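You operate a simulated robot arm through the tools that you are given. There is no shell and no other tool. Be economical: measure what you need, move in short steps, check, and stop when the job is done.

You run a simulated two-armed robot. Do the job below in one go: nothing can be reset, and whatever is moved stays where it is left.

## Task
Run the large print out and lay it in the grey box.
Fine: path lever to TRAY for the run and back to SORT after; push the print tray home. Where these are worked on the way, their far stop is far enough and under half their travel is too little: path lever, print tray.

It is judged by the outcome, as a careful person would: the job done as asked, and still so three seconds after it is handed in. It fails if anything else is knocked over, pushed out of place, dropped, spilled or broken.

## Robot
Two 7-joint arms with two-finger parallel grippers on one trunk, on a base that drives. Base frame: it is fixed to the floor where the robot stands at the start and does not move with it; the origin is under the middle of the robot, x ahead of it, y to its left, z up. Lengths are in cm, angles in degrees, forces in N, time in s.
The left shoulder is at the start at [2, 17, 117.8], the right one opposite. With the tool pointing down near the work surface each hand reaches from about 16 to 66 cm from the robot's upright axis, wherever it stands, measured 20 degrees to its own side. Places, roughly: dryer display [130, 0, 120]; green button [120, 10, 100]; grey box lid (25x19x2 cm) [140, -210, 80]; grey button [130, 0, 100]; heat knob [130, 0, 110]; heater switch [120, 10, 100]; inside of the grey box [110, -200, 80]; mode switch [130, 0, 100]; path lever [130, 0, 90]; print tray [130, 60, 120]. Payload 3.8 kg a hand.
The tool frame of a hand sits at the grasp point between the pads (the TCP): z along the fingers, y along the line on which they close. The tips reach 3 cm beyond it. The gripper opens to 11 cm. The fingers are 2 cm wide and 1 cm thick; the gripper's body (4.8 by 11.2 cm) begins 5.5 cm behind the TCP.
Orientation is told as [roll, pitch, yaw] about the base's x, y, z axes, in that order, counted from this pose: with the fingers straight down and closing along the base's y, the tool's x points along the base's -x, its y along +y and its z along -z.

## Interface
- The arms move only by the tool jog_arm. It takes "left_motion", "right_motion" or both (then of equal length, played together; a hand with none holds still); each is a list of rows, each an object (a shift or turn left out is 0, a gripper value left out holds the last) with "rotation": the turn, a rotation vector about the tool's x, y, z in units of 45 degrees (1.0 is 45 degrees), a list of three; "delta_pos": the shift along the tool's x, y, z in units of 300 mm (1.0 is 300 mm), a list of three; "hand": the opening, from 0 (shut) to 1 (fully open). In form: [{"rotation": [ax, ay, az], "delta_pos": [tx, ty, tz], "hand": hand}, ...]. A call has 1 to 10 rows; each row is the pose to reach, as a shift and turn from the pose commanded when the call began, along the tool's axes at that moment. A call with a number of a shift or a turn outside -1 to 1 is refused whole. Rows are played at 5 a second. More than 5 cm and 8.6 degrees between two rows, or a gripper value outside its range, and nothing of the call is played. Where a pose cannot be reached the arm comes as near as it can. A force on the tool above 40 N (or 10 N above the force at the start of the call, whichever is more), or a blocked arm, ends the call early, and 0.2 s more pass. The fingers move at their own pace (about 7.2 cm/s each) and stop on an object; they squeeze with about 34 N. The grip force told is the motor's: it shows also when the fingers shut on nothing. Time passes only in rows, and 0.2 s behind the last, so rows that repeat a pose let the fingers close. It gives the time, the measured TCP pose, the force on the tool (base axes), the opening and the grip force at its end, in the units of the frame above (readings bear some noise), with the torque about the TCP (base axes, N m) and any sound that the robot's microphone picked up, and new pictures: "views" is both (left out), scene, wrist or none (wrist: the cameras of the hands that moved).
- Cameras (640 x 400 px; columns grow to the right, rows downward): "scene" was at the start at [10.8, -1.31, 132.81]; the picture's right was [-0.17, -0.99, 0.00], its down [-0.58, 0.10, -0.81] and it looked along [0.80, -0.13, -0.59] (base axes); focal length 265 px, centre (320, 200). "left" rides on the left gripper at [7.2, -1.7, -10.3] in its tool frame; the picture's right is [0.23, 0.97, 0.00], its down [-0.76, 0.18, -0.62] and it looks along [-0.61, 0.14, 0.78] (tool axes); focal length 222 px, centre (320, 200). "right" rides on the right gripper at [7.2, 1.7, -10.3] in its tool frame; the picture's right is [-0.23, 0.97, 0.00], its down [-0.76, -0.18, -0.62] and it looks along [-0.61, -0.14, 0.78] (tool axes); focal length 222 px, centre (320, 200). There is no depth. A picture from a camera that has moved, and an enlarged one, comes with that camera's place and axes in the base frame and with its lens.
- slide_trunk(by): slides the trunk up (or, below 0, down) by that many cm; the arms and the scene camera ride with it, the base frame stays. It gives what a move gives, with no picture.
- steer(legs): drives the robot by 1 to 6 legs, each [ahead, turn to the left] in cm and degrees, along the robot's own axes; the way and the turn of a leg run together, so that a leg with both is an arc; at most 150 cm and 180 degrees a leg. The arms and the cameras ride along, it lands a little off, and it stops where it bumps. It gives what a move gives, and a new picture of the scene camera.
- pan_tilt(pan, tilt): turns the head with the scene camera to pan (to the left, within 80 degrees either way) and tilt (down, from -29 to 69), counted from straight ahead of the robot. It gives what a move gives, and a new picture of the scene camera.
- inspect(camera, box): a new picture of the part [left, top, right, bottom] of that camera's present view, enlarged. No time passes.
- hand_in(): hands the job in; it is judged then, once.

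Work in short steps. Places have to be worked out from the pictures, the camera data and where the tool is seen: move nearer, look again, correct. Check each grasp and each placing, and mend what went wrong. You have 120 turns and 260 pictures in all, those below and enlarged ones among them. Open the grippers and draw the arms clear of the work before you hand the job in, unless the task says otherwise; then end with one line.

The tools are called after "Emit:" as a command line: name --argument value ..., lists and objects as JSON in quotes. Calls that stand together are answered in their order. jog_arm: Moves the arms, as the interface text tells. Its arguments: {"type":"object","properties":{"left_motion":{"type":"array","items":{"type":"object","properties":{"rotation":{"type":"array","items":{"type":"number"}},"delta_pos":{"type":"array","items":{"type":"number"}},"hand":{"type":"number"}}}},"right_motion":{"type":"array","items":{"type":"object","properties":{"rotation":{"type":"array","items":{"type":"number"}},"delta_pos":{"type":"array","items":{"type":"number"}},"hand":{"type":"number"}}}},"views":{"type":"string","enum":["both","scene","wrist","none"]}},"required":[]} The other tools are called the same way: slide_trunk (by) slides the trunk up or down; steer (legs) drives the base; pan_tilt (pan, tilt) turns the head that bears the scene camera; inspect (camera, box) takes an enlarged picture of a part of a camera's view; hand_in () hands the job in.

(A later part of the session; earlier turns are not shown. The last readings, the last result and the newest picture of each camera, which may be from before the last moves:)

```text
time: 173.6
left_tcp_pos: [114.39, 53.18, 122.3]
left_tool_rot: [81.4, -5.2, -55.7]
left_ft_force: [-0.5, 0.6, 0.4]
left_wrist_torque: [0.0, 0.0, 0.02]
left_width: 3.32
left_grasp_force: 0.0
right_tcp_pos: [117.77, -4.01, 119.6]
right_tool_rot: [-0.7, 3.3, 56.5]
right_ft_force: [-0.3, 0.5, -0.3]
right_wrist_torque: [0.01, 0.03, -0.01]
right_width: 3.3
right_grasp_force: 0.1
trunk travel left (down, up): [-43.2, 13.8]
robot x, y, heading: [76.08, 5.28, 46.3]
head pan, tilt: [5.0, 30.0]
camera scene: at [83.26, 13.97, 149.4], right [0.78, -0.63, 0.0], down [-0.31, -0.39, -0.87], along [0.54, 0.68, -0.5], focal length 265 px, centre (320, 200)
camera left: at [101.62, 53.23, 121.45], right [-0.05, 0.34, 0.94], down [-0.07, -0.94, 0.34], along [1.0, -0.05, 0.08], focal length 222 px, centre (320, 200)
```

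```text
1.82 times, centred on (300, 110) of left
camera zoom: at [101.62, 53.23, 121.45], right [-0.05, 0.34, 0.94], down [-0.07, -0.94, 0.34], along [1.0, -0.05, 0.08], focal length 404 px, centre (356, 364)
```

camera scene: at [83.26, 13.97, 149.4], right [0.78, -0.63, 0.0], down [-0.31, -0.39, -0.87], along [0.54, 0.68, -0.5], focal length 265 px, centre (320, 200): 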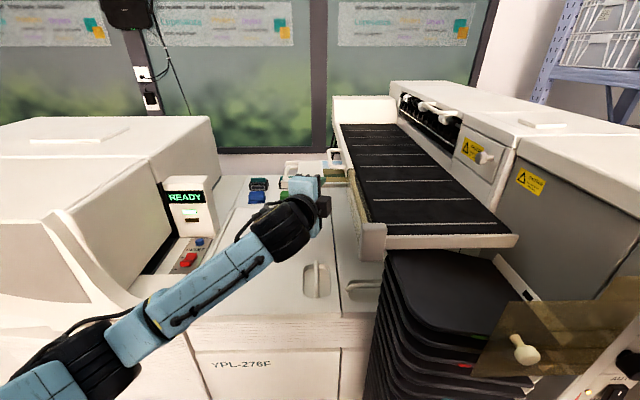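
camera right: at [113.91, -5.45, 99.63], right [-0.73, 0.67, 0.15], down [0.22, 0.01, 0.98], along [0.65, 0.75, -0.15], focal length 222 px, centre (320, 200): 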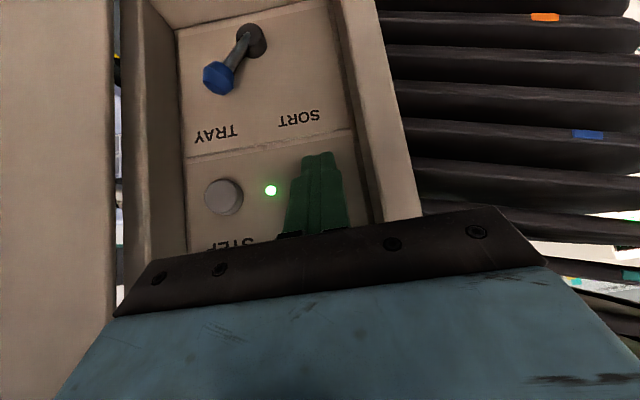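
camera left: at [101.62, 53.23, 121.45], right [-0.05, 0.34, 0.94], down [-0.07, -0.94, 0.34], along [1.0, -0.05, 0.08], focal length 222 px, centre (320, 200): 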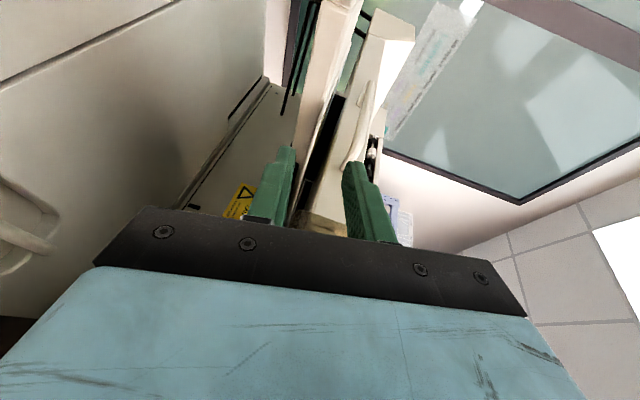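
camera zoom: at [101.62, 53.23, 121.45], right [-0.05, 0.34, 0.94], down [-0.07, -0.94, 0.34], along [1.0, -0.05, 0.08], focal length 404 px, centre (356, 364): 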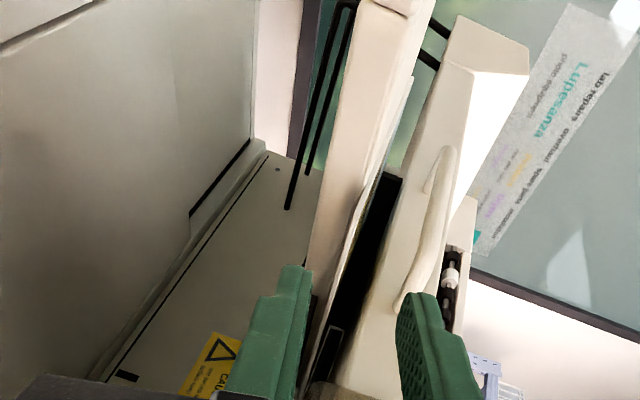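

Edge-on view: print plane z≈121.2, matching the finger mid-plane after the advance. I advance 4.7 cm.

Emit:
jog_arm --left_motion '[{"delta_pos": [0, 0, 0.06]}, {"delta_pos": [0, 0, 0.11]}, {"delta_pos": [0, 0, 0.157]}, {"delta_pos": [0, 0, 0.157]}]' --views "none"

Emit:
inspect --camera "left" --box '[220, 60, 420, 240]'

Emit:
inspect --camera "scene" --box '[300, 150, 370, 210]'

```text
time: 174.6
left_tcp_pos: [118.38, 55.82, 121.8]
left_tool_rot: [81.4, -5.2, -55.7]
left_ft_force: [-0.3, 0.5, -0.9]
left_wrist_torque: [-0.02, -0.01, -0.01]
left_width: 3.32
left_grasp_force: 0.0
right_tcp_pos: [117.78, -3.81, 119.55]
right_tool_rot: [-0.6, 3.3, 56.5]
right_ft_force: [0.2, -0.4, -0.3]
right_wrist_torque: [-0.03, -0.05, -0.01]
right_width: 3.31
right_grasp_force: 0.1
trunk travel left (down, up): [-43.2, 13.8]
robot x, y, heading: [76.38, 5.25, 46.4]
head pan, tilt: [5.0, 30.0]
```

```text
2.22 times, centred on (320, 150) of left
camera zoom: at [105.56, 55.9, 120.88], right [-0.05, 0.34, 0.94], down [-0.07, -0.94, 0.34], along [1.0, -0.05, 0.08], focal length 494 px, centre (320, 311)
```

zoom: 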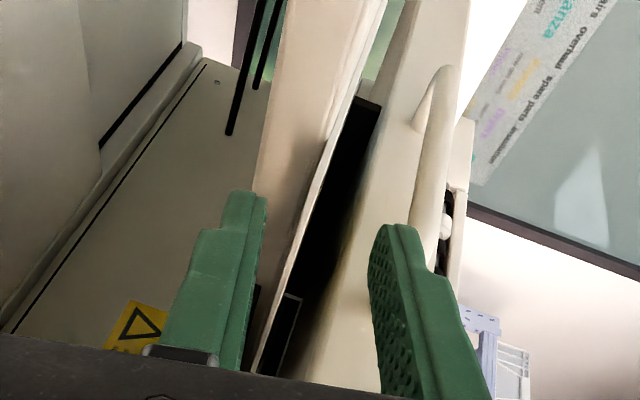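

```text
6.67 times, centred on (335, 180) of scene
camera zoom: at [83.29, 13.99, 149.39], right [0.78, -0.63, 0.0], down [-0.31, -0.39, -0.87], along [0.54, 0.68, -0.5], focal length 1765 px, centre (220, 333)
```

zoom: 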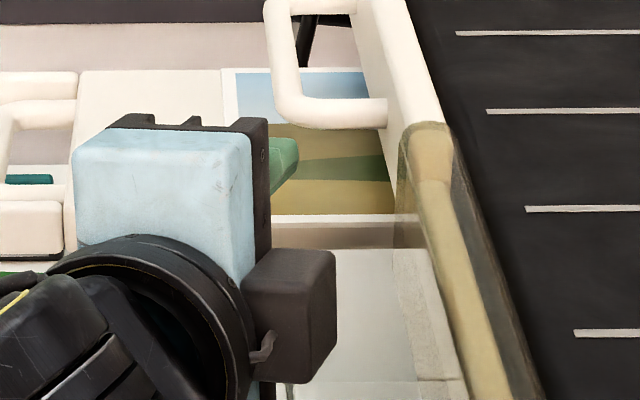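

I close and read the width to tell whether only the print is pinched.

Emit:
jog_arm --left_motion '[{"hand": 0.15}, {"hand": 0}, {"hand": 0}, {"hand": 0}]' --views "none"

Emit:
inspect --camera "left" --box '[220, 60, 420, 240]'

```text
time: 175.6
left_tcp_pos: [118.45, 55.83, 121.63]
left_tool_rot: [81.3, -5.1, -55.7]
left_ft_force: [0.3, 0.0, 0.5]
left_wrist_torque: [0.07, -0.12, 0.01]
left_width: 0.16
left_grasp_force: 34.1
right_tcp_pos: [117.77, -3.82, 119.6]
right_tool_rot: [-0.5, 3.4, 56.5]
right_ft_force: [-0.6, 0.1, -0.2]
right_wrist_torque: [-0.01, -0.01, 0.01]
right_width: 3.31
right_grasp_force: 0.0
trunk travel left (down, up): [-43.2, 13.8]
robot x, y, heading: [76.24, 5.19, 46.3]
head pan, tilt: [5.0, 30.0]
```

```text
2.22 times, centred on (320, 150) of left
camera zoom: at [105.56, 55.89, 120.86], right [-0.05, 0.34, 0.94], down [-0.07, -0.94, 0.34], along [1.0, -0.05, 0.08], focal length 494 px, centre (320, 311)
```

zoom: 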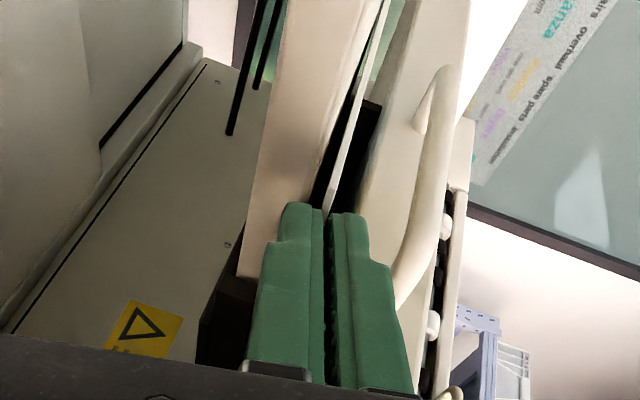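

Pinched: width 0.16 cm, and the print edge is lifted slightly off the tray. I slide it out left along -t, 6 cm first.

Emit:
jog_arm --left_motion '[{"delta_pos": [0.047, 0.005, -0.017]}, {"delta_pos": [0.094, 0.01, -0.035]}, {"delta_pos": [0.141, 0.01, -0.052]}, {"delta_pos": [0.188, 0.01, -0.069]}, {"delta_pos": [0.188, 0.01, -0.069]}]' --views "scene"

Emit:
inspect --camera "scene" --box '[240, 120, 400, 240]'

```text
time: 176.8
left_tcp_pos: [113.57, 59.51, 121.95]
left_tool_rot: [81.3, -5.1, -55.6]
left_ft_force: [-0.9, 0.1, 0.9]
left_wrist_torque: [0.12, -0.06, 0.05]
left_width: 0.13
left_grasp_force: 34.2
right_tcp_pos: [117.81, -3.84, 119.52]
right_tool_rot: [-0.6, 3.3, 56.5]
right_ft_force: [0.9, 0.5, -0.2]
right_wrist_torque: [0.0, 0.03, 0.01]
right_width: 3.3
right_grasp_force: 0.0
trunk travel left (down, up): [-43.2, 13.8]
robot x, y, heading: [75.93, 5.51, 46.3]
head pan, tilt: [5.0, 30.0]
camera scene: at [83.34, 13.98, 149.39], right [0.78, -0.63, 0.0], down [-0.31, -0.39, -0.87], along [0.54, 0.68, -0.5], focal length 265 px, centre (320, 200)
```

scene: 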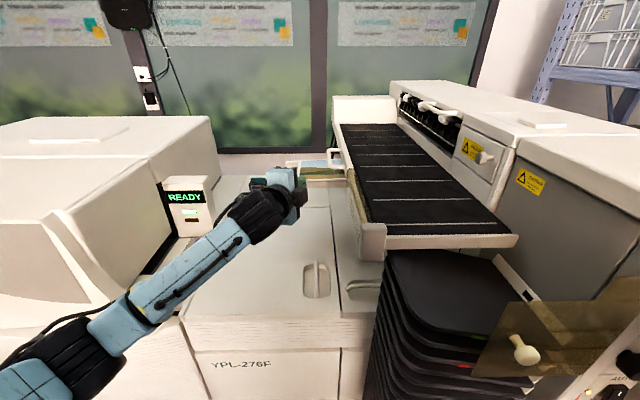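

```text
3.33 times, centred on (320, 180) of scene
camera zoom: at [83.34, 13.98, 149.39], right [0.78, -0.63, 0.0], down [-0.31, -0.39, -0.87], along [0.54, 0.68, -0.5], focal length 883 px, centre (320, 267)
```

zoom: 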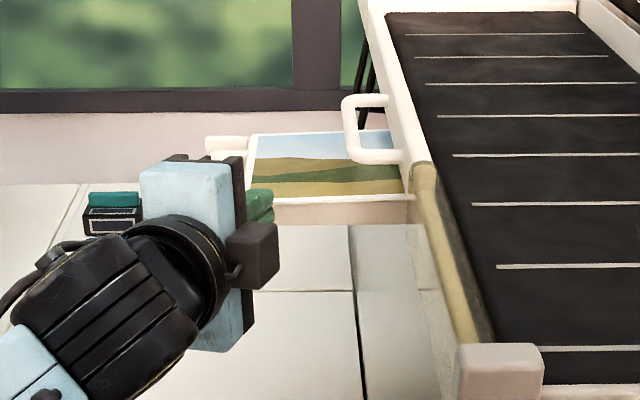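

The print follows. Another 6 cm.

Emit:
jog_arm --left_motion '[{"delta_pos": [0.047, 0.005, -0.017]}, {"delta_pos": [0.094, 0.01, -0.035]}, {"delta_pos": [0.141, 0.015, -0.052]}, {"delta_pos": [0.188, 0.02, -0.069]}, {"delta_pos": [0.188, 0.02, -0.069]}]' --views "scene"

Emit:
inspect --camera "scene" --box '[220, 110, 400, 250]'

```text
time: 178.0
left_tcp_pos: [108.64, 63.12, 122.21]
left_tool_rot: [81.2, -5.0, -55.6]
left_ft_force: [-0.2, 0.9, -1.0]
left_wrist_torque: [0.14, 0.09, 0.07]
left_width: 0.15
left_grasp_force: 34.3
right_tcp_pos: [117.82, -3.67, 119.45]
right_tool_rot: [-0.5, 3.3, 56.5]
right_ft_force: [-0.3, -0.2, -0.1]
right_wrist_torque: [0.0, 0.03, -0.01]
right_width: 3.32
right_grasp_force: 0.2
trunk travel left (down, up): [-43.2, 13.8]
robot x, y, heading: [76.16, 5.69, 46.2]
head pan, tilt: [5.0, 30.0]
camera scene: at [83.32, 14.0, 149.39], right [0.78, -0.63, 0.0], down [-0.31, -0.39, -0.87], along [0.54, 0.68, -0.5], focal length 265 px, centre (320, 200)
```

scene: 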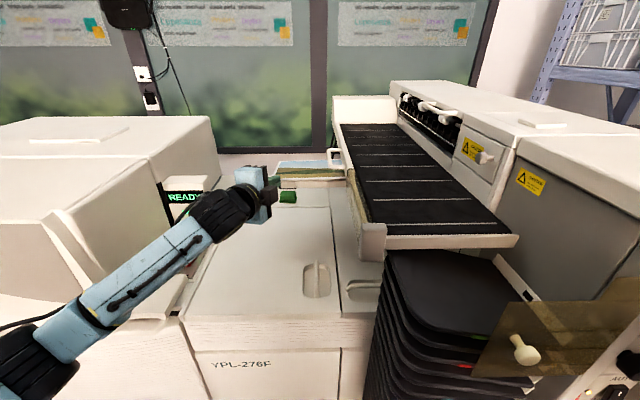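

```text
2.86 times, centred on (310, 180) of scene
camera zoom: at [83.32, 14.0, 149.39], right [0.78, -0.63, 0.0], down [-0.31, -0.39, -0.87], along [0.54, 0.68, -0.5], focal length 756 px, centre (349, 257)
```

zoom: 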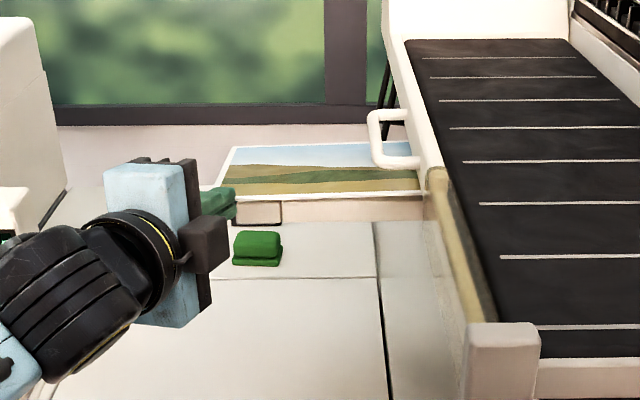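

Emit:
jog_arm --left_motion '[{"delta_pos": [0.047, 0.005, -0.017]}, {"delta_pos": [0.094, 0.01, -0.035]}, {"delta_pos": [0.141, 0.015, -0.052]}, {"delta_pos": [0.165, 0.02, -0.061]}, {"delta_pos": [0.165, 0.02, -0.061]}]' --views "scene"

Emit:
inspect --camera "scene" --box '[220, 110, 400, 250]'

```text
time: 179.2
left_tcp_pos: [104.56, 66.34, 122.71]
left_tool_rot: [81.3, -5.2, -55.7]
left_ft_force: [0.4, -0.4, 0.6]
left_wrist_torque: [0.04, 0.0, 0.01]
left_width: 0.14
left_grasp_force: 33.4
right_tcp_pos: [117.76, -3.77, 119.49]
right_tool_rot: [-0.6, 3.2, 56.5]
right_ft_force: [-0.6, -0.7, -0.7]
right_wrist_torque: [-0.02, 0.0, 0.0]
right_width: 3.3
right_grasp_force: 0.1
trunk travel left (down, up): [-43.2, 13.8]
robot x, y, heading: [76.2, 4.96, 46.2]
head pan, tilt: [5.0, 30.0]
camera scene: at [83.32, 13.99, 149.39], right [0.78, -0.63, 0.0], down [-0.31, -0.39, -0.87], along [0.54, 0.68, -0.5], focal length 265 px, centre (320, 200)
```

scene: 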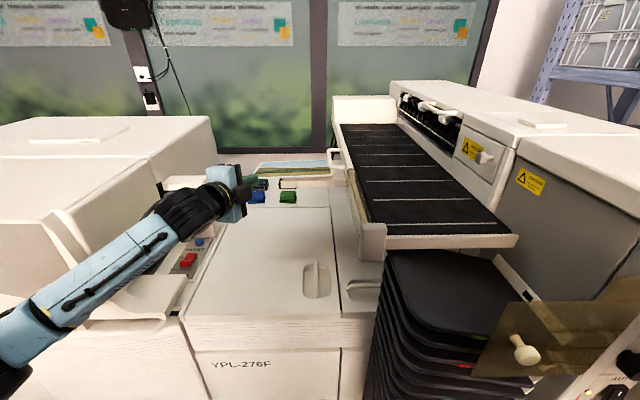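

```text
2.86 times, centred on (310, 180) of scene
camera zoom: at [83.32, 13.99, 149.39], right [0.78, -0.63, 0.0], down [-0.31, -0.39, -0.87], along [0.54, 0.68, -0.5], focal length 756 px, centre (349, 257)
```

zoom: 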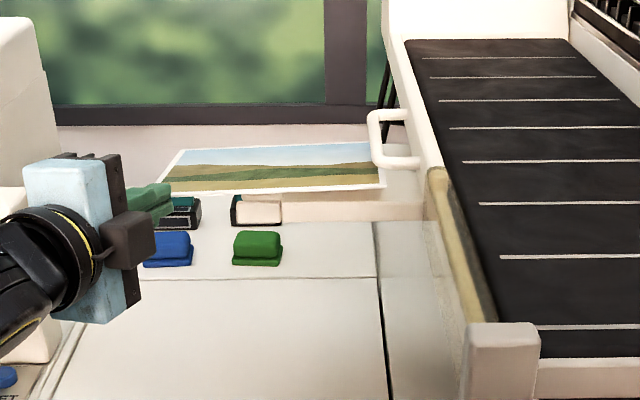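

Print is completely out of the belt unit. I draw it back toward the robot (−n) and slightly up.

Emit:
jog_arm --left_motion '[{"delta_pos": [-0.042, -0.02, -0.115]}, {"delta_pos": [-0.084, -0.03, -0.23]}, {"delta_pos": [-0.126, -0.04, -0.345]}, {"delta_pos": [-0.168, -0.02, -0.463]}, {"delta_pos": [-0.168, 0.06, -0.49]}, {"delta_pos": [-0.168, 0.15, -0.5]}]' --views "both"

```text
time: 180.6
left_tcp_pos: [95.15, 54.6, 129.91]
left_tool_rot: [81.2, -5.2, -55.7]
left_ft_force: [0.4, 0.0, -1.3]
left_wrist_torque: [-0.02, 0.09, 0.0]
left_width: 0.14
left_grasp_force: 33.8
right_tcp_pos: [117.75, -3.81, 119.64]
right_tool_rot: [-0.7, 3.3, 56.5]
right_ft_force: [0.7, -0.4, -0.9]
right_wrist_torque: [0.01, 0.04, -0.03]
right_width: 3.31
right_grasp_force: 0.1
trunk travel left (down, up): [-43.2, 13.8]
robot x, y, heading: [76.28, 5.25, 46.3]
head pan, tilt: [5.0, 30.0]
camera scene: at [83.32, 13.98, 149.39], right [0.78, -0.63, 0.0], down [-0.31, -0.39, -0.87], along [0.54, 0.68, -0.5], focal length 265 px, centre (320, 200)
camera left: at [82.39, 54.72, 129.09], right [-0.05, 0.34, 0.94], down [-0.07, -0.94, 0.34], along [1.0, -0.05, 0.08], focal length 222 px, centre (320, 200)
```

scene: 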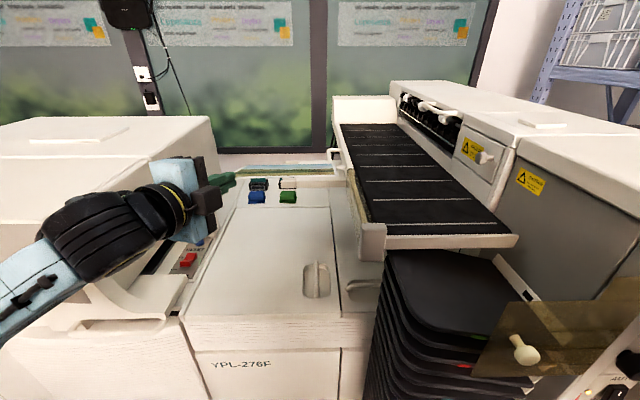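
left: 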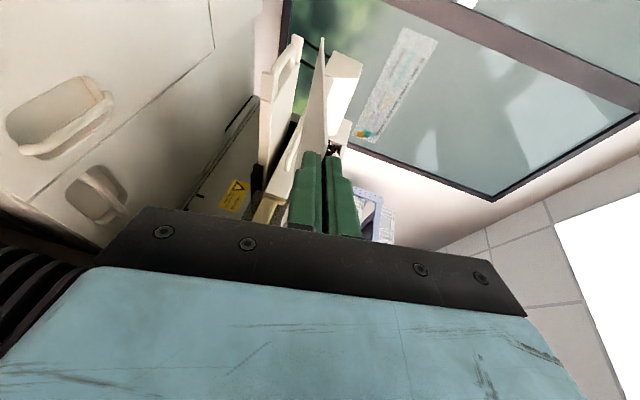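

The print is secure in the left hand. From here the right arm can reach the lever: I bring the right hand down in front of it, pitched 45°.

Emit:
jog_arm --right_motion '[{"delta_pos": [-0.01, -0.02, 0.12], "rotation": [0, -0.12, 0]}, {"delta_pos": [-0.02, -0.04, 0.24], "rotation": [0, -0.24, 0]}, {"delta_pos": [-0.03, -0.06, 0.36], "rotation": [0, -0.36, 0]}, {"delta_pos": [-0.04, -0.09, 0.48], "rotation": [0, -0.48, 0]}, {"delta_pos": [-0.05, -0.11, 0.6], "rotation": [0, -0.6, 0]}, {"delta_pos": [-0.06, -0.13, 0.72], "rotation": [0, -0.72, 0]}, {"delta_pos": [-0.07, -0.15, 0.84], "rotation": [0, -0.86, 0]}, {"delta_pos": [-0.083, -0.169, 0.98], "rotation": [0, -1, 0]}, {"delta_pos": [-0.083, -0.169, 0.98], "rotation": [0, -1, 0]}]' --views "wrist"

Emit:
inspect --camera "right" --box '[180, 40, 440, 240]'

```text
time: 182.6
left_tcp_pos: [95.13, 54.66, 129.87]
left_tool_rot: [81.4, -5.1, -55.7]
left_ft_force: [-0.1, 0.8, -0.9]
left_wrist_torque: [-0.01, 0.06, 0.02]
left_width: 0.13
left_grasp_force: 34.7
right_tcp_pos: [124.69, -8.67, 95.99]
right_tool_rot: [-0.7, -41.7, 57.1]
right_ft_force: [-0.7, -0.4, -0.2]
right_wrist_torque: [0.03, 0.01, 0.01]
right_width: 3.29
right_grasp_force: 0.0
right hand out of reach, approached as far as the arm can: row 1, 2, 3, 4, 7, 8, 9
trunk travel left (down, up): [-43.2, 13.8]
robot x, y, heading: [76.03, 4.95, 46.3]
head pan, tilt: [5.0, 30.0]
camera right: at [116.45, -17.97, 98.9], right [-0.72, 0.68, 0.14], down [0.23, 0.04, 0.97], along [0.66, 0.73, -0.18], focal length 222 px, centre (320, 200)
```

right: 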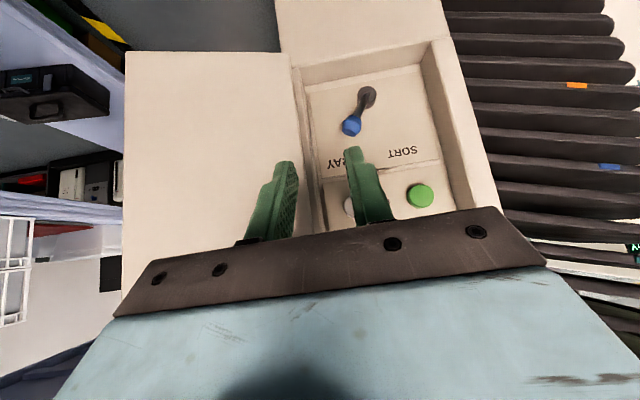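

```text
2.00 times, centred on (310, 140) of right
camera zoom: at [116.45, -17.97, 98.9], right [-0.72, 0.68, 0.14], down [0.23, 0.04, 0.97], along [0.66, 0.73, -0.18], focal length 444 px, centre (340, 320)
```

zoom: 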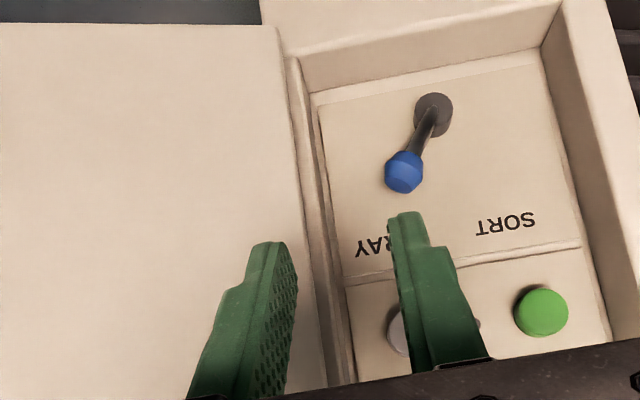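

Only the height is short. I lower the trunk 7.5 cm (print hand stays well above the counter).

Emit:
slide_trunk --by -7.5

Emit:
inspect --camera "right" --box '[180, 40, 440, 240]'

```text
time: 183.7
left_tcp_pos: [95.33, 54.7, 122.48]
left_tool_rot: [81.2, -5.1, -55.7]
left_ft_force: [0.1, -0.2, -0.4]
left_wrist_torque: [-0.06, 0.06, 0.02]
left_width: 0.2
left_grasp_force: 33.9
right_tcp_pos: [124.69, -8.6, 88.39]
right_tool_rot: [-0.7, -41.7, 57.0]
right_ft_force: [0.6, 0.7, 0.3]
right_wrist_torque: [0.0, 0.01, 0.01]
right_width: 3.31
right_grasp_force: 0.1
trunk travel left (down, up): [-35.7, 21.3]
robot x, y, heading: [76.18, 5.19, 46.3]
head pan, tilt: [5.0, 30.0]
```

```text
2.00 times, centred on (310, 140) of right
camera zoom: at [116.47, -17.92, 91.43], right [-0.72, 0.68, 0.14], down [0.23, 0.04, 0.97], along [0.66, 0.73, -0.18], focal length 444 px, centre (340, 320)
```

zoom: 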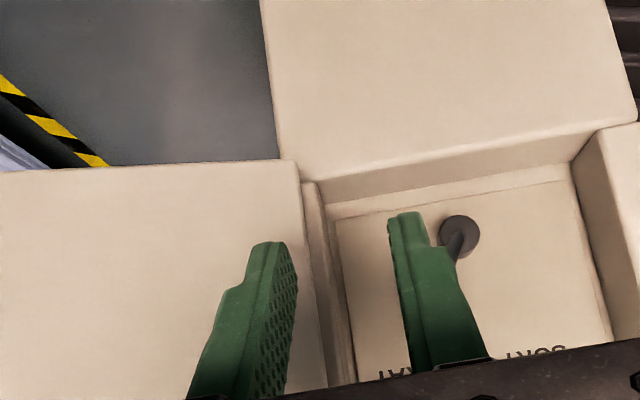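

I line up and move in over the knob at TRAY.

Emit:
jog_arm --right_motion '[{"delta_pos": [-0.02, 0.05, 0.01]}, {"delta_pos": [-0.05, 0.097, 0.03]}, {"delta_pos": [-0.11, 0.097, 0.09]}, {"delta_pos": [-0.17, 0.097, 0.14]}, {"delta_pos": [-0.223, 0.097, 0.186]}, {"delta_pos": [-0.223, 0.097, 0.186]}]' --views "none"

Emit:
inspect --camera "right" --box '[220, 60, 420, 240]'

```text
time: 185.1
left_tcp_pos: [94.97, 54.38, 122.58]
left_tool_rot: [81.5, -5.0, -55.7]
left_ft_force: [0.1, 0.3, -1.6]
left_wrist_torque: [0.01, 0.11, -0.02]
left_width: 0.12
left_grasp_force: 33.8
right_tcp_pos: [127.64, -1.33, 90.87]
right_tool_rot: [-0.4, -41.1, 56.5]
right_ft_force: [-20.8, -26.6, 3.5]
right_wrist_torque: [0.12, -0.24, -1.02]
right_width: 3.23
right_grasp_force: 0.0
right hand out of reach, approached as far as the arm can: row 1, 2, 3, 4, 5, 6
trunk travel left (down, up): [-35.7, 21.3]
robot x, y, heading: [75.83, 5.28, 45.8]
head pan, tilt: [5.0, 30.0]
```

```text
2.22 times, centred on (320, 150) of right
camera zoom: at [119.44, -10.63, 93.96], right [-0.72, 0.68, 0.14], down [0.23, 0.04, 0.97], along [0.66, 0.73, -0.19], focal length 494 px, centre (320, 311)
```

zoom: 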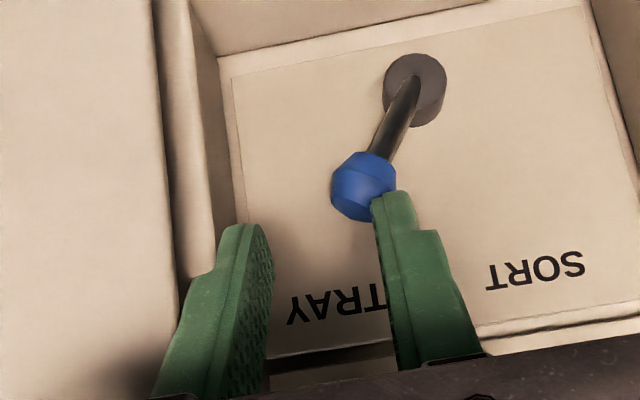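

The left finger is hitting the knob: ~1.5 cm too far right and high. I back off, shift left; then lower the trunk a bit.

Emit:
jog_arm --right_motion '[{"delta_pos": [0.05, 0, -0.05]}, {"delta_pos": [0.1, 0.03, -0.1]}, {"delta_pos": [0.1, 0.06, -0.1]}]' --views "none"

Emit:
slide_trunk --by -3.5

Emit:
inspect --camera "right" --box '[220, 60, 420, 240]'

```text
time: 185.9
left_tcp_pos: [95.13, 54.77, 122.34]
left_tool_rot: [81.3, -5.0, -55.7]
left_ft_force: [-0.1, 0.8, -0.4]
left_wrist_torque: [-0.02, 0.1, 0.0]
left_width: 0.12
left_grasp_force: 34.1
right_tcp_pos: [123.99, -3.18, 91.36]
right_tool_rot: [-0.7, -41.8, 57.1]
right_ft_force: [-0.7, 1.4, 0.5]
right_wrist_torque: [-0.05, -0.03, 0.0]
right_width: 3.28
right_grasp_force: 0.0
trunk travel left (down, up): [-35.7, 21.3]
robot x, y, heading: [76.47, 5.18, 46.3]
head pan, tilt: [5.0, 30.0]
```

```text
time: 186.7
left_tcp_pos: [95.23, 54.74, 118.87]
left_tool_rot: [81.3, -5.1, -55.8]
left_ft_force: [-0.4, 0.6, -0.5]
left_wrist_torque: [-0.03, 0.07, 0.02]
left_width: 0.15
left_grasp_force: 33.9
right_tcp_pos: [124.0, -3.44, 87.78]
right_tool_rot: [-0.7, -41.6, 57.1]
right_ft_force: [0.8, -0.2, 0.0]
right_wrist_torque: [0.0, 0.01, -0.01]
right_width: 3.3
right_grasp_force: 0.1
trunk travel left (down, up): [-32.2, 24.8]
robot x, y, heading: [75.95, 4.96, 45.9]
head pan, tilt: [5.0, 30.0]
```

```text
2.22 times, centred on (320, 150) of right
camera zoom: at [115.83, -12.71, 90.84], right [-0.72, 0.68, 0.14], down [0.23, 0.04, 0.97], along [0.66, 0.73, -0.18], focal length 494 px, centre (320, 311)
```

zoom: 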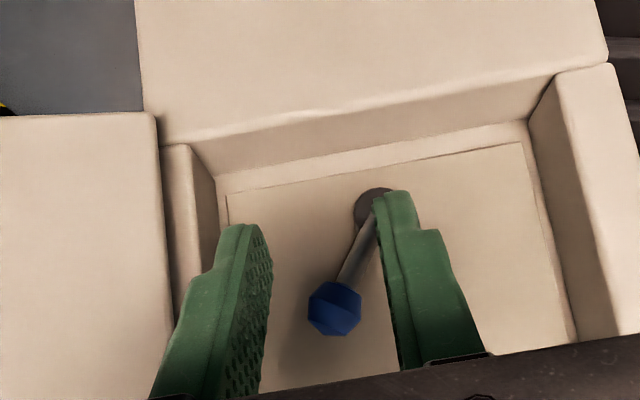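

Knob is now centred between the fingers. I move in 4.7 cm and sweep left 5 cm to SORT.

Emit:
jog_arm --right_motion '[{"delta_pos": [-0.05, -0.005, 0.03]}, {"delta_pos": [-0.1, -0.01, 0.055]}, {"delta_pos": [-0.139, -0.01, 0.08]}, {"delta_pos": [-0.142, 0.03, 0.08]}, {"delta_pos": [-0.142, 0.07, 0.08]}, {"delta_pos": [-0.142, 0.11, 0.08]}, {"delta_pos": [-0.142, 0.15, 0.08]}, {"delta_pos": [-0.142, 0.175, 0.08]}]' --views "none"

Emit:
inspect --camera "right" --box '[220, 60, 420, 240]'

```text
time: 188.5
left_tcp_pos: [95.19, 54.73, 118.81]
left_tool_rot: [81.3, -5.1, -55.7]
left_ft_force: [0.0, 0.6, 0.9]
left_wrist_torque: [-0.03, 0.11, 0.05]
left_width: 0.16
left_grasp_force: 34.3
right_tcp_pos: [123.67, 2.57, 91.21]
right_tool_rot: [-0.5, -41.5, 57.0]
right_ft_force: [0.0, 0.9, -0.7]
right_wrist_torque: [0.0, 0.0, 0.0]
right_width: 3.32
right_grasp_force: 0.1
right hand out of reach, approached as far as the arm can: row 4, 5, 6, 7, 8
trunk travel left (down, up): [-32.2, 24.8]
robot x, y, heading: [75.86, 5.6, 46.4]
head pan, tilt: [5.0, 30.0]
```

```text
2.22 times, centred on (320, 150) of right
camera zoom: at [115.46, -6.81, 94.32], right [-0.72, 0.68, 0.14], down [0.23, 0.04, 0.97], along [0.65, 0.73, -0.18], focal length 494 px, centre (320, 311)
```

zoom: 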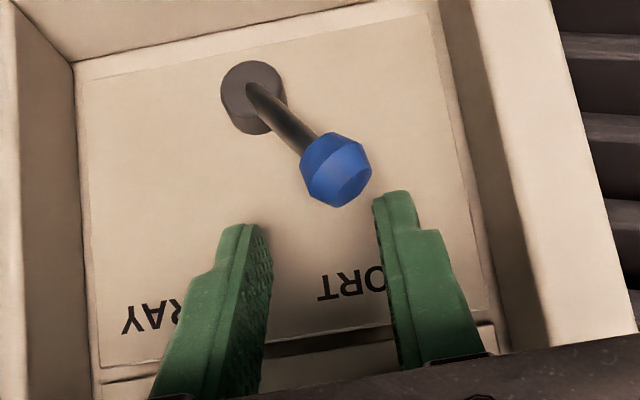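

The lever is over at SORT again. I withdraw the right hand and check panel/display.

Emit:
jog_arm --right_motion '[{"delta_pos": [0.09, -0.02, -0.09]}, {"delta_pos": [0.19, -0.06, -0.19]}, {"delta_pos": [0.29, -0.1, -0.29]}, {"delta_pos": [0.36, -0.15, -0.36]}]' --views "none"

Emit:
pan_tilt --pan -40 --tilt 35

Emit:
inspect --camera "scene" --box '[200, 120, 440, 330]'

```text
time: 189.5
left_tcp_pos: [95.24, 54.8, 118.96]
left_tool_rot: [81.4, -5.0, -55.7]
left_ft_force: [0.0, -0.2, -0.8]
left_wrist_torque: [-0.03, 0.1, 0.0]
left_width: 0.12
left_grasp_force: 34.1
right_tcp_pos: [119.17, -13.06, 92.49]
right_tool_rot: [-0.7, -41.7, 57.1]
right_ft_force: [-0.3, 1.1, 0.5]
right_wrist_torque: [0.02, 0.01, 0.02]
right_width: 3.31
right_grasp_force: 0.0
trunk travel left (down, up): [-32.2, 24.8]
robot x, y, heading: [75.99, 4.99, 46.5]
head pan, tilt: [5.0, 30.0]
```

```text
time: 190.6
left_tcp_pos: [95.3, 54.75, 118.85]
left_tool_rot: [81.4, -5.1, -55.7]
left_ft_force: [-0.2, 0.0, -0.7]
left_wrist_torque: [-0.02, 0.11, 0.01]
left_width: 0.16
left_grasp_force: 33.9
right_tcp_pos: [119.17, -12.82, 92.43]
right_tool_rot: [-0.8, -41.6, 57.0]
right_ft_force: [-0.1, 0.0, 0.5]
right_wrist_torque: [0.01, -0.01, -0.06]
right_width: 3.31
right_grasp_force: 0.1
trunk travel left (down, up): [-32.2, 24.8]
robot x, y, heading: [76.05, 5.22, 46.5]
head pan, tilt: [-40.0, 35.0]
camera scene: at [86.42, 7.92, 137.61], right [0.11, -0.99, 0.0], down [-0.57, -0.06, -0.82], along [0.81, 0.09, -0.57], focal length 265 px, centre (320, 200)
```

scene: 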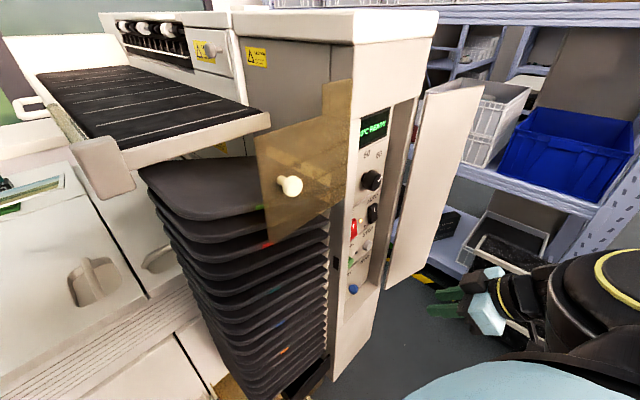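

```text
1.90 times, centred on (320, 225) of scene
camera zoom: at [86.42, 7.92, 137.61], right [0.11, -0.99, 0.0], down [-0.57, -0.06, -0.82], along [0.81, 0.09, -0.57], focal length 504 px, centre (320, 152)
```

zoom: 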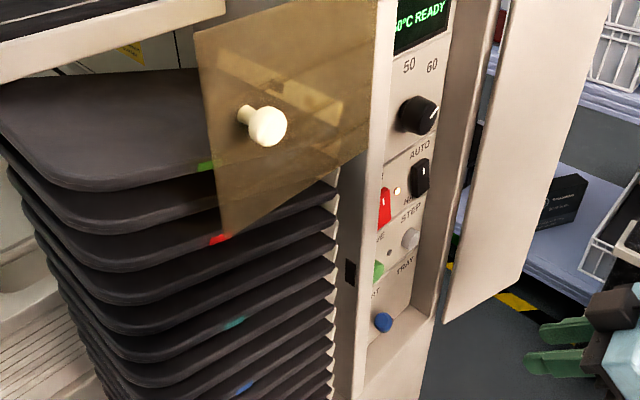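

Lever is at SORT and display READY. Now I carry the print: back away, turn right, and drive along the aisle toward the bench with the grey box.

Emit:
slide_trunk --by 10

Emit:
steer --legs '[[-60, 0], [0, -92], [90, 0]]'

Emit:
pan_tilt --pan -30 --tilt 25

```text
time: 191.9
left_tcp_pos: [95.23, 54.78, 128.83]
left_tool_rot: [81.3, -5.0, -55.7]
left_ft_force: [0.0, 0.1, 0.6]
left_wrist_torque: [-0.04, 0.08, 0.01]
left_width: 0.16
left_grasp_force: 33.9
right_tcp_pos: [119.18, -12.86, 102.34]
right_tool_rot: [-0.6, -41.5, 57.0]
right_ft_force: [-0.2, -0.4, -0.1]
right_wrist_torque: [0.01, -0.02, 0.0]
right_width: 3.3
right_grasp_force: 0.2
trunk travel left (down, up): [-42.2, 14.8]
robot x, y, heading: [76.4, 5.4, 46.1]
head pan, tilt: [-40.0, 35.0]
```

```text
time: 203.7
left_tcp_pos: [145.81, -127.3, 128.87]
left_tool_rot: [81.2, -5.1, -148.7]
left_ft_force: [0.8, -1.0, -1.0]
left_wrist_torque: [0.1, 0.02, 0.01]
left_width: 0.13
left_grasp_force: 34.0
right_tcp_pos: [76.95, -147.61, 102.44]
right_tool_rot: [-0.7, -41.6, -36.0]
right_ft_force: [-0.5, 0.3, 0.0]
right_wrist_torque: [-0.03, -0.02, 0.03]
right_width: 3.29
right_grasp_force: 0.0
trunk travel left (down, up): [-42.2, 14.8]
robot x, y, heading: [97.17, -105.19, -46.9]
head pan, tilt: [-40.0, 35.0]
camera scene: at [99.46, -115.75, 147.61], right [-1.0, -0.06, 0.0], down [-0.03, 0.57, -0.82], along [0.05, -0.82, -0.57], focal length 265 px, centre (320, 200)
```

scene: 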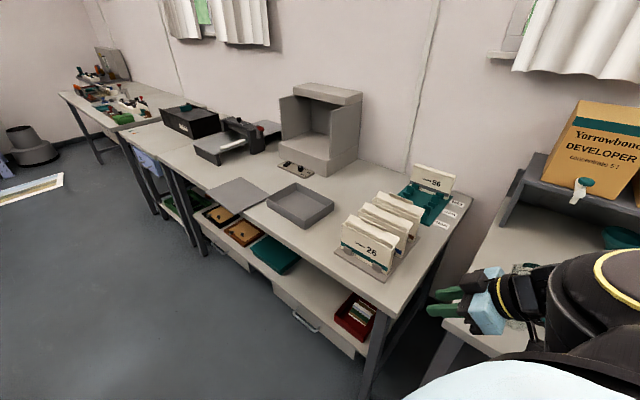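

```text
time: 204.5
left_tcp_pos: [145.72, -127.22, 128.84]
left_tool_rot: [81.3, -5.1, -148.7]
left_ft_force: [0.1, -0.2, 0.5]
left_wrist_torque: [-0.01, 0.04, 0.08]
left_width: 0.11
left_grasp_force: 33.9
right_tcp_pos: [76.98, -147.62, 102.42]
right_tool_rot: [-0.7, -41.5, -36.0]
right_ft_force: [-0.3, -0.1, 0.6]
right_wrist_torque: [-0.02, 0.02, -0.01]
right_width: 3.3
right_grasp_force: 0.1
trunk travel left (down, up): [-42.2, 14.8]
robot x, y, heading: [97.46, -105.13, -46.5]
head pan, tilt: [-30.0, 25.0]
camera scene: at [101.03, -115.9, 149.18], right [-0.97, -0.23, 0.0], down [-0.1, 0.41, -0.91], along [0.21, -0.88, -0.42], focal length 265 px, centre (320, 200)
```

scene: 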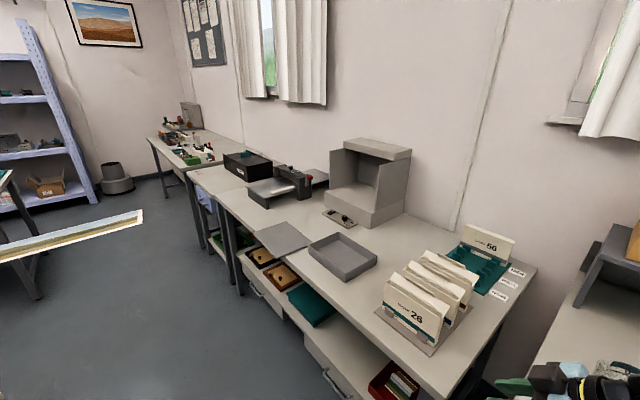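

Box (open) centre ≈[113.4,-207], long axis ≈ -46°, lid beside it at [144,-217]. I drive to about [158,-163] and turn to face the bench.

Emit:
steer --legs '[[0, 2.5], [83, 0], [0, -94]]'

Emit:
pan_tilt --pan 10 --tilt 42

```text
time: 213.3
left_tcp_pos: [135.43, -211.33, 128.98]
left_tool_rot: [81.3, -5.0, 120.4]
left_ft_force: [0.5, -0.2, -0.8]
left_wrist_torque: [0.01, -0.11, 0.02]
left_width: 0.11
left_grasp_force: 33.9
right_tcp_pos: [116.08, -142.36, 102.43]
right_tool_rot: [-0.7, -41.6, -126.9]
right_ft_force: [0.1, 0.0, -0.3]
right_wrist_torque: [0.04, -0.03, 0.03]
right_width: 3.31
right_grasp_force: 0.1
trunk travel left (down, up): [-42.2, 14.8]
robot x, y, heading: [158.02, -163.47, -137.8]
head pan, tilt: [-30.0, 25.0]
camera scene: at [147.25, -166.67, 149.19], right [-0.21, 0.98, 0.0], down [0.41, 0.09, -0.91], along [-0.89, -0.19, -0.42], focal length 265 px, centre (320, 200)
```

scene: 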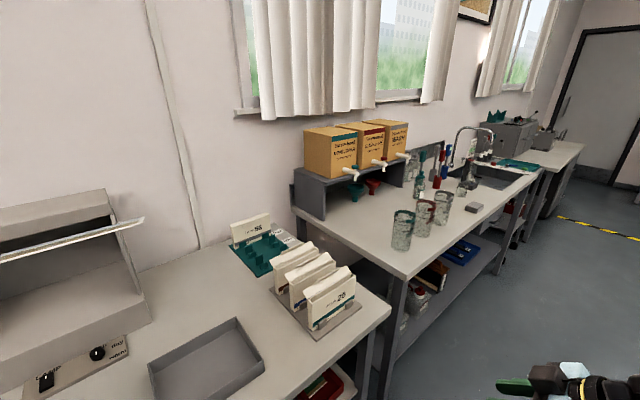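

```text
time: 214.4
left_tcp_pos: [135.34, -211.43, 128.85]
left_tool_rot: [81.4, -5.1, 120.5]
left_ft_force: [-0.2, 0.4, -0.5]
left_wrist_torque: [-0.01, -0.1, -0.01]
left_width: 0.12
left_grasp_force: 34.4
right_tcp_pos: [116.07, -142.35, 102.3]
right_tool_rot: [-0.6, -41.5, -126.9]
right_ft_force: [-0.2, -0.1, -0.6]
right_wrist_torque: [0.0, -0.03, 0.02]
right_width: 3.29
right_grasp_force: 0.1
trunk travel left (down, up): [-42.2, 14.8]
robot x, y, heading: [157.83, -163.4, -137.5]
head pan, tilt: [10.0, 42.0]
camera scene: at [151.14, -171.32, 146.56], right [-0.79, 0.61, 0.0], down [0.41, 0.53, -0.74], along [-0.45, -0.59, -0.67], focal length 265 px, centre (320, 200)
```

scene: 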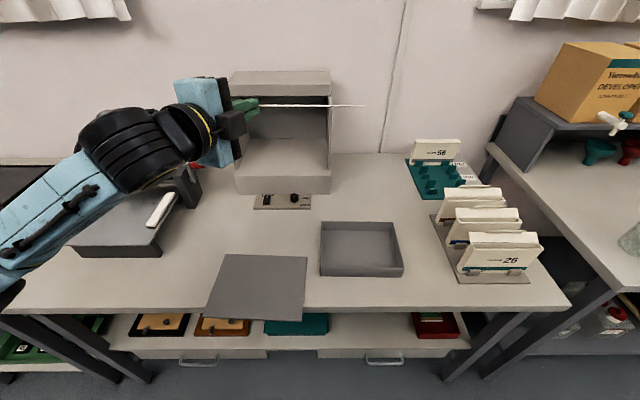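

The print is held level, aligned with the box axes; box centre ≈[111.3,-203.8], axis -37.6°. I tilt the far edge down 18° more and bring it above the box.

Emit:
jog_arm --left_motion '[{"delta_pos": [-0.08, -0.02, 0.06], "rotation": [0.046, 0.001, -0.019]}, {"delta_pos": [-0.17, -0.06, 0.13], "rotation": [0.092, 0.003, -0.038]}, {"delta_pos": [-0.24, -0.16, 0.2], "rotation": [0.14, 0.004, -0.057]}, {"delta_pos": [-0.28, -0.29, 0.24], "rotation": [0.185, 0.005, -0.077]}, {"delta_pos": [-0.31, -0.42, 0.28], "rotation": [0.23, 0.007, -0.096]}, {"delta_pos": [-0.33, -0.55, 0.31], "rotation": [0.277, 0.008, -0.115]}, {"delta_pos": [-0.35, -0.69, 0.34], "rotation": [0.323, 0.01, -0.134]}, {"delta_pos": [-0.357, -0.822, 0.353], "rotation": [0.369, 0.011, -0.153]}, {"delta_pos": [-0.357, -0.822, 0.353], "rotation": [0.369, 0.011, -0.153]}]' --views "both"

Emit:
inspect --camera "scene" --box '[220, 130, 440, 310]'

```text
time: 216.4
left_tcp_pos: [123.05, -203.77, 103.94]
left_tool_rot: [64.2, -11.5, 122.9]
left_ft_force: [-1.2, -0.5, -1.8]
left_wrist_torque: [-0.02, -0.07, 0.0]
left_width: 0.12
left_grasp_force: 33.9
right_tcp_pos: [116.03, -142.38, 102.43]
right_tool_rot: [-0.7, -41.6, -126.8]
right_ft_force: [0.0, 0.1, 1.1]
right_wrist_torque: [0.03, -0.01, 0.02]
right_width: 3.32
right_grasp_force: 0.2
trunk travel left (down, up): [-42.2, 14.8]
robot x, y, heading: [157.58, -163.37, -137.7]
head pan, tilt: [10.0, 42.0]
camera scene: at [151.13, -171.33, 146.56], right [-0.79, 0.61, 0.0], down [0.41, 0.53, -0.74], along [-0.45, -0.59, -0.67], focal length 265 px, centre (320, 200)
camera left: at [135.5, -204.72, 105.36], right [-0.14, -0.56, 0.81], down [0.05, 0.82, 0.57], along [-0.99, 0.12, -0.09], focal length 222 px, centre (320, 200)
```

scene: 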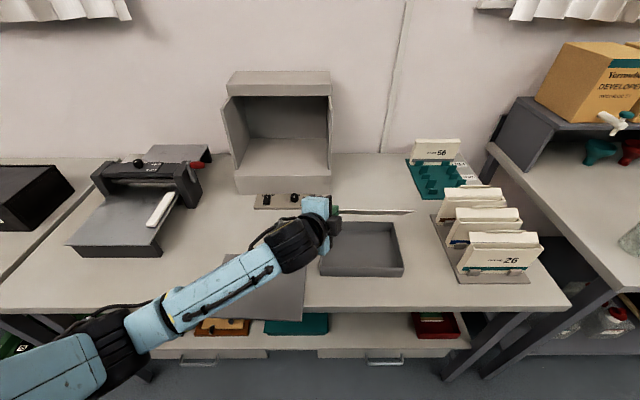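
left: 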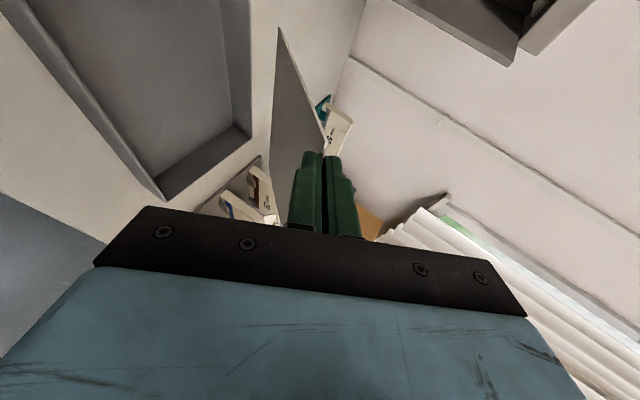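

```text
2.22 times, centred on (330, 220) of scene
camera zoom: at [151.13, -171.33, 146.56], right [-0.79, 0.61, 0.0], down [0.41, 0.53, -0.74], along [-0.45, -0.59, -0.67], focal length 588 px, centre (298, 156)
```

zoom: 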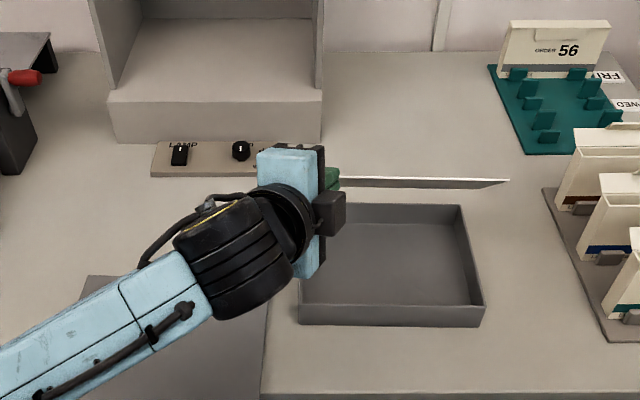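

The print droops to ~41°; I level it back by 15° while lowering 13 cm toward the box.

Emit:
jog_arm --left_motion '[{"delta_pos": [0.0, -0.02, 0.01], "rotation": [-0.08, -0.002, 0.03]}, {"delta_pos": [0.01, -0.05, 0.025], "rotation": [-0.16, -0.005, 0.065]}, {"delta_pos": [0.03, -0.13, 0.063], "rotation": [-0.24, -0.007, 0.1]}, {"delta_pos": [0.05, -0.22, 0.106], "rotation": [-0.308, -0.009, 0.128]}, {"delta_pos": [0.07, -0.31, 0.15], "rotation": [-0.308, -0.009, 0.128]}, {"delta_pos": [0.086, -0.382, 0.185], "rotation": [-0.308, -0.009, 0.128]}, {"delta_pos": [0.086, -0.382, 0.185], "rotation": [-0.308, -0.009, 0.128]}]' --views "both"

Emit:
inspect --camera "scene" --box '[240, 180, 440, 310]'

```text
time: 218.0
left_tcp_pos: [122.89, -203.87, 90.82]
left_tool_rot: [78.5, -6.3, 120.8]
left_ft_force: [0.2, -1.2, -0.8]
left_wrist_torque: [-0.02, -0.04, -0.01]
left_width: 0.0
left_grasp_force: 33.5
right_tcp_pos: [116.05, -142.35, 102.29]
right_tool_rot: [-0.7, -41.5, -126.9]
right_ft_force: [0.3, 0.4, 0.5]
right_wrist_torque: [-0.03, 0.01, 0.0]
right_width: 3.28
right_grasp_force: 0.2
trunk travel left (down, up): [-42.2, 14.8]
robot x, y, heading: [157.62, -163.34, -137.6]
head pan, tilt: [10.0, 42.0]
camera scene: at [151.16, -171.34, 146.56], right [-0.79, 0.61, 0.0], down [0.41, 0.53, -0.74], along [-0.45, -0.59, -0.67], focal length 265 px, centre (320, 200)
camera left: at [135.55, -204.78, 90.37], right [0.0, -0.38, 0.92], down [0.12, 0.92, 0.38], along [-0.99, 0.12, 0.05], focal length 222 px, centre (320, 200)
```

scene: 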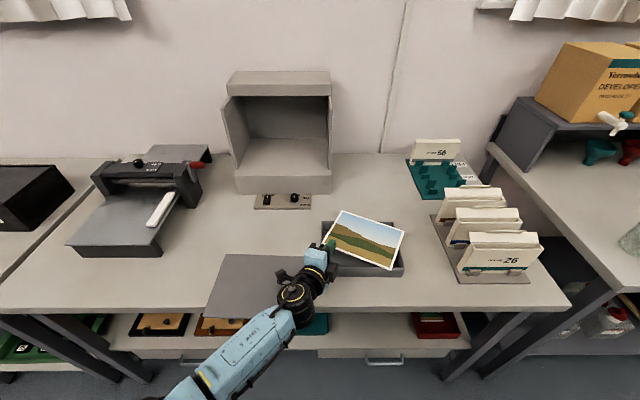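
left: 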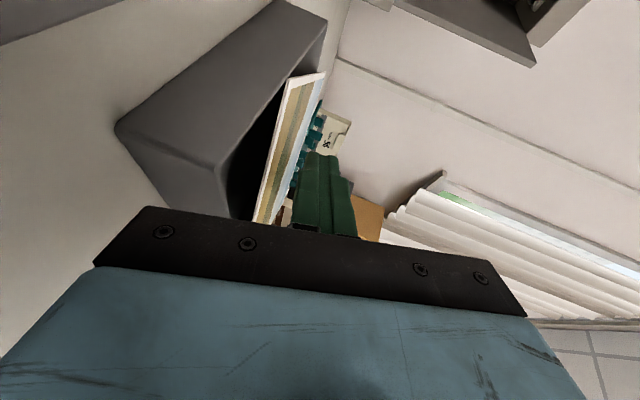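

```text
3.08 times, centred on (340, 245) of scene
camera zoom: at [151.16, -171.34, 146.56], right [-0.79, 0.61, 0.0], down [0.41, 0.53, -0.74], along [-0.45, -0.59, -0.67], focal length 815 px, centre (258, 62)
```

zoom: 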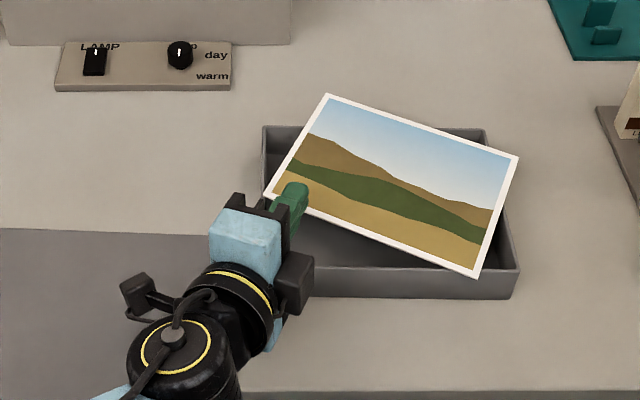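

The print slipped and now lies across the box rims, rotated ~25°, centred well. I'll re-pinch its near-right corner (≈[112.8,-191.3]) that overhangs, so I lift and go to a pre-pose.

Emit:
jog_arm --left_motion '[{"delta_pos": [-0.01, 0.1, -0.02]}, {"delta_pos": [-0.022, 0.195, -0.04]}, {"delta_pos": [-0.134, 0.107, -0.064], "hand": 0.27}, {"delta_pos": [-0.246, 0.02, -0.09]}, {"delta_pos": [-0.358, -0.07, -0.113]}, {"delta_pos": [-0.47, -0.157, -0.137]}, {"delta_pos": [-0.47, -0.157, -0.137]}]' --views "scene"

Emit:
inspect --camera "scene" --box '[260, 180, 440, 310]'

Emit:
inspect --camera "left" --box '[160, 0, 440, 230]'

```text
time: 219.6
left_tcp_pos: [119.94, -188.84, 88.76]
left_tool_rot: [78.7, -6.1, 120.8]
left_ft_force: [0.2, 0.7, -0.2]
left_wrist_torque: [-0.04, -0.02, 0.03]
left_width: 2.96
left_grasp_force: 0.1
right_tcp_pos: [116.03, -142.44, 102.37]
right_tool_rot: [-0.8, -41.6, -126.9]
right_ft_force: [-0.7, 0.3, 0.4]
right_wrist_torque: [0.05, -0.01, -0.01]
right_width: 3.32
right_grasp_force: 0.1
trunk travel left (down, up): [-42.2, 14.8]
robot x, y, heading: [157.66, -163.54, -137.7]
head pan, tilt: [10.0, 42.0]
camera scene: at [151.17, -171.31, 146.56], right [-0.79, 0.61, 0.0], down [0.41, 0.53, -0.74], along [-0.45, -0.59, -0.67], focal length 265 px, centre (320, 200)
```

scene: 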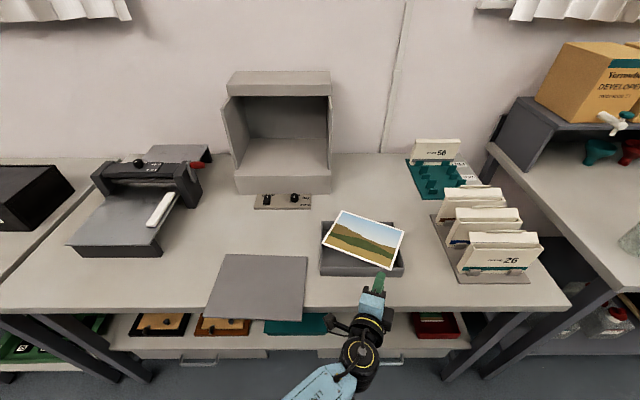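

```text
3.08 times, centred on (350, 245) of scene
camera zoom: at [151.17, -171.31, 146.56], right [-0.79, 0.61, 0.0], down [0.41, 0.53, -0.74], along [-0.45, -0.59, -0.67], focal length 815 px, centre (228, 62)
```

zoom: 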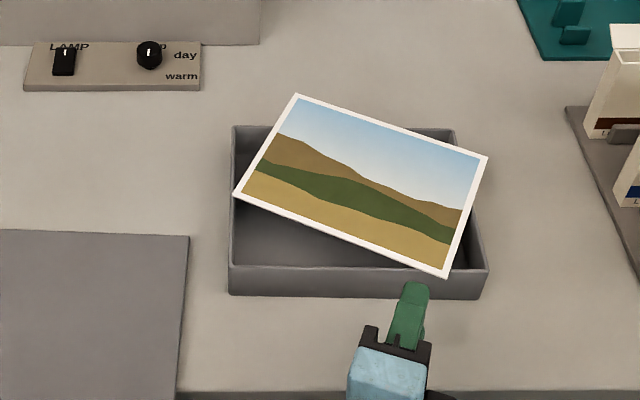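

```text
1.74 times, centred on (300, 115) of left
camera zoom: at [132.59, -189.82, 88.3], right [0.0, -0.38, 0.92], down [0.12, 0.92, 0.38], along [-0.99, 0.11, 0.05], focal length 386 px, centre (355, 348)
```

zoom: 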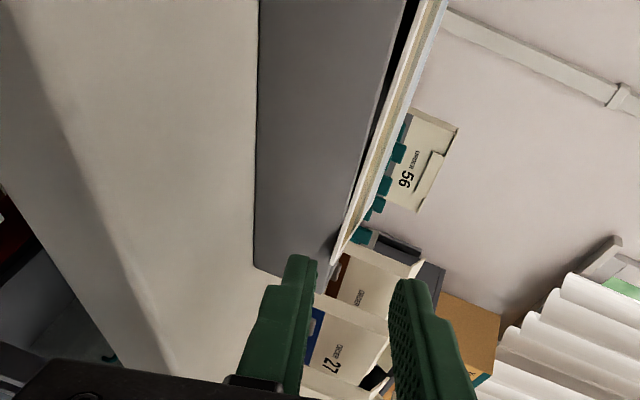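

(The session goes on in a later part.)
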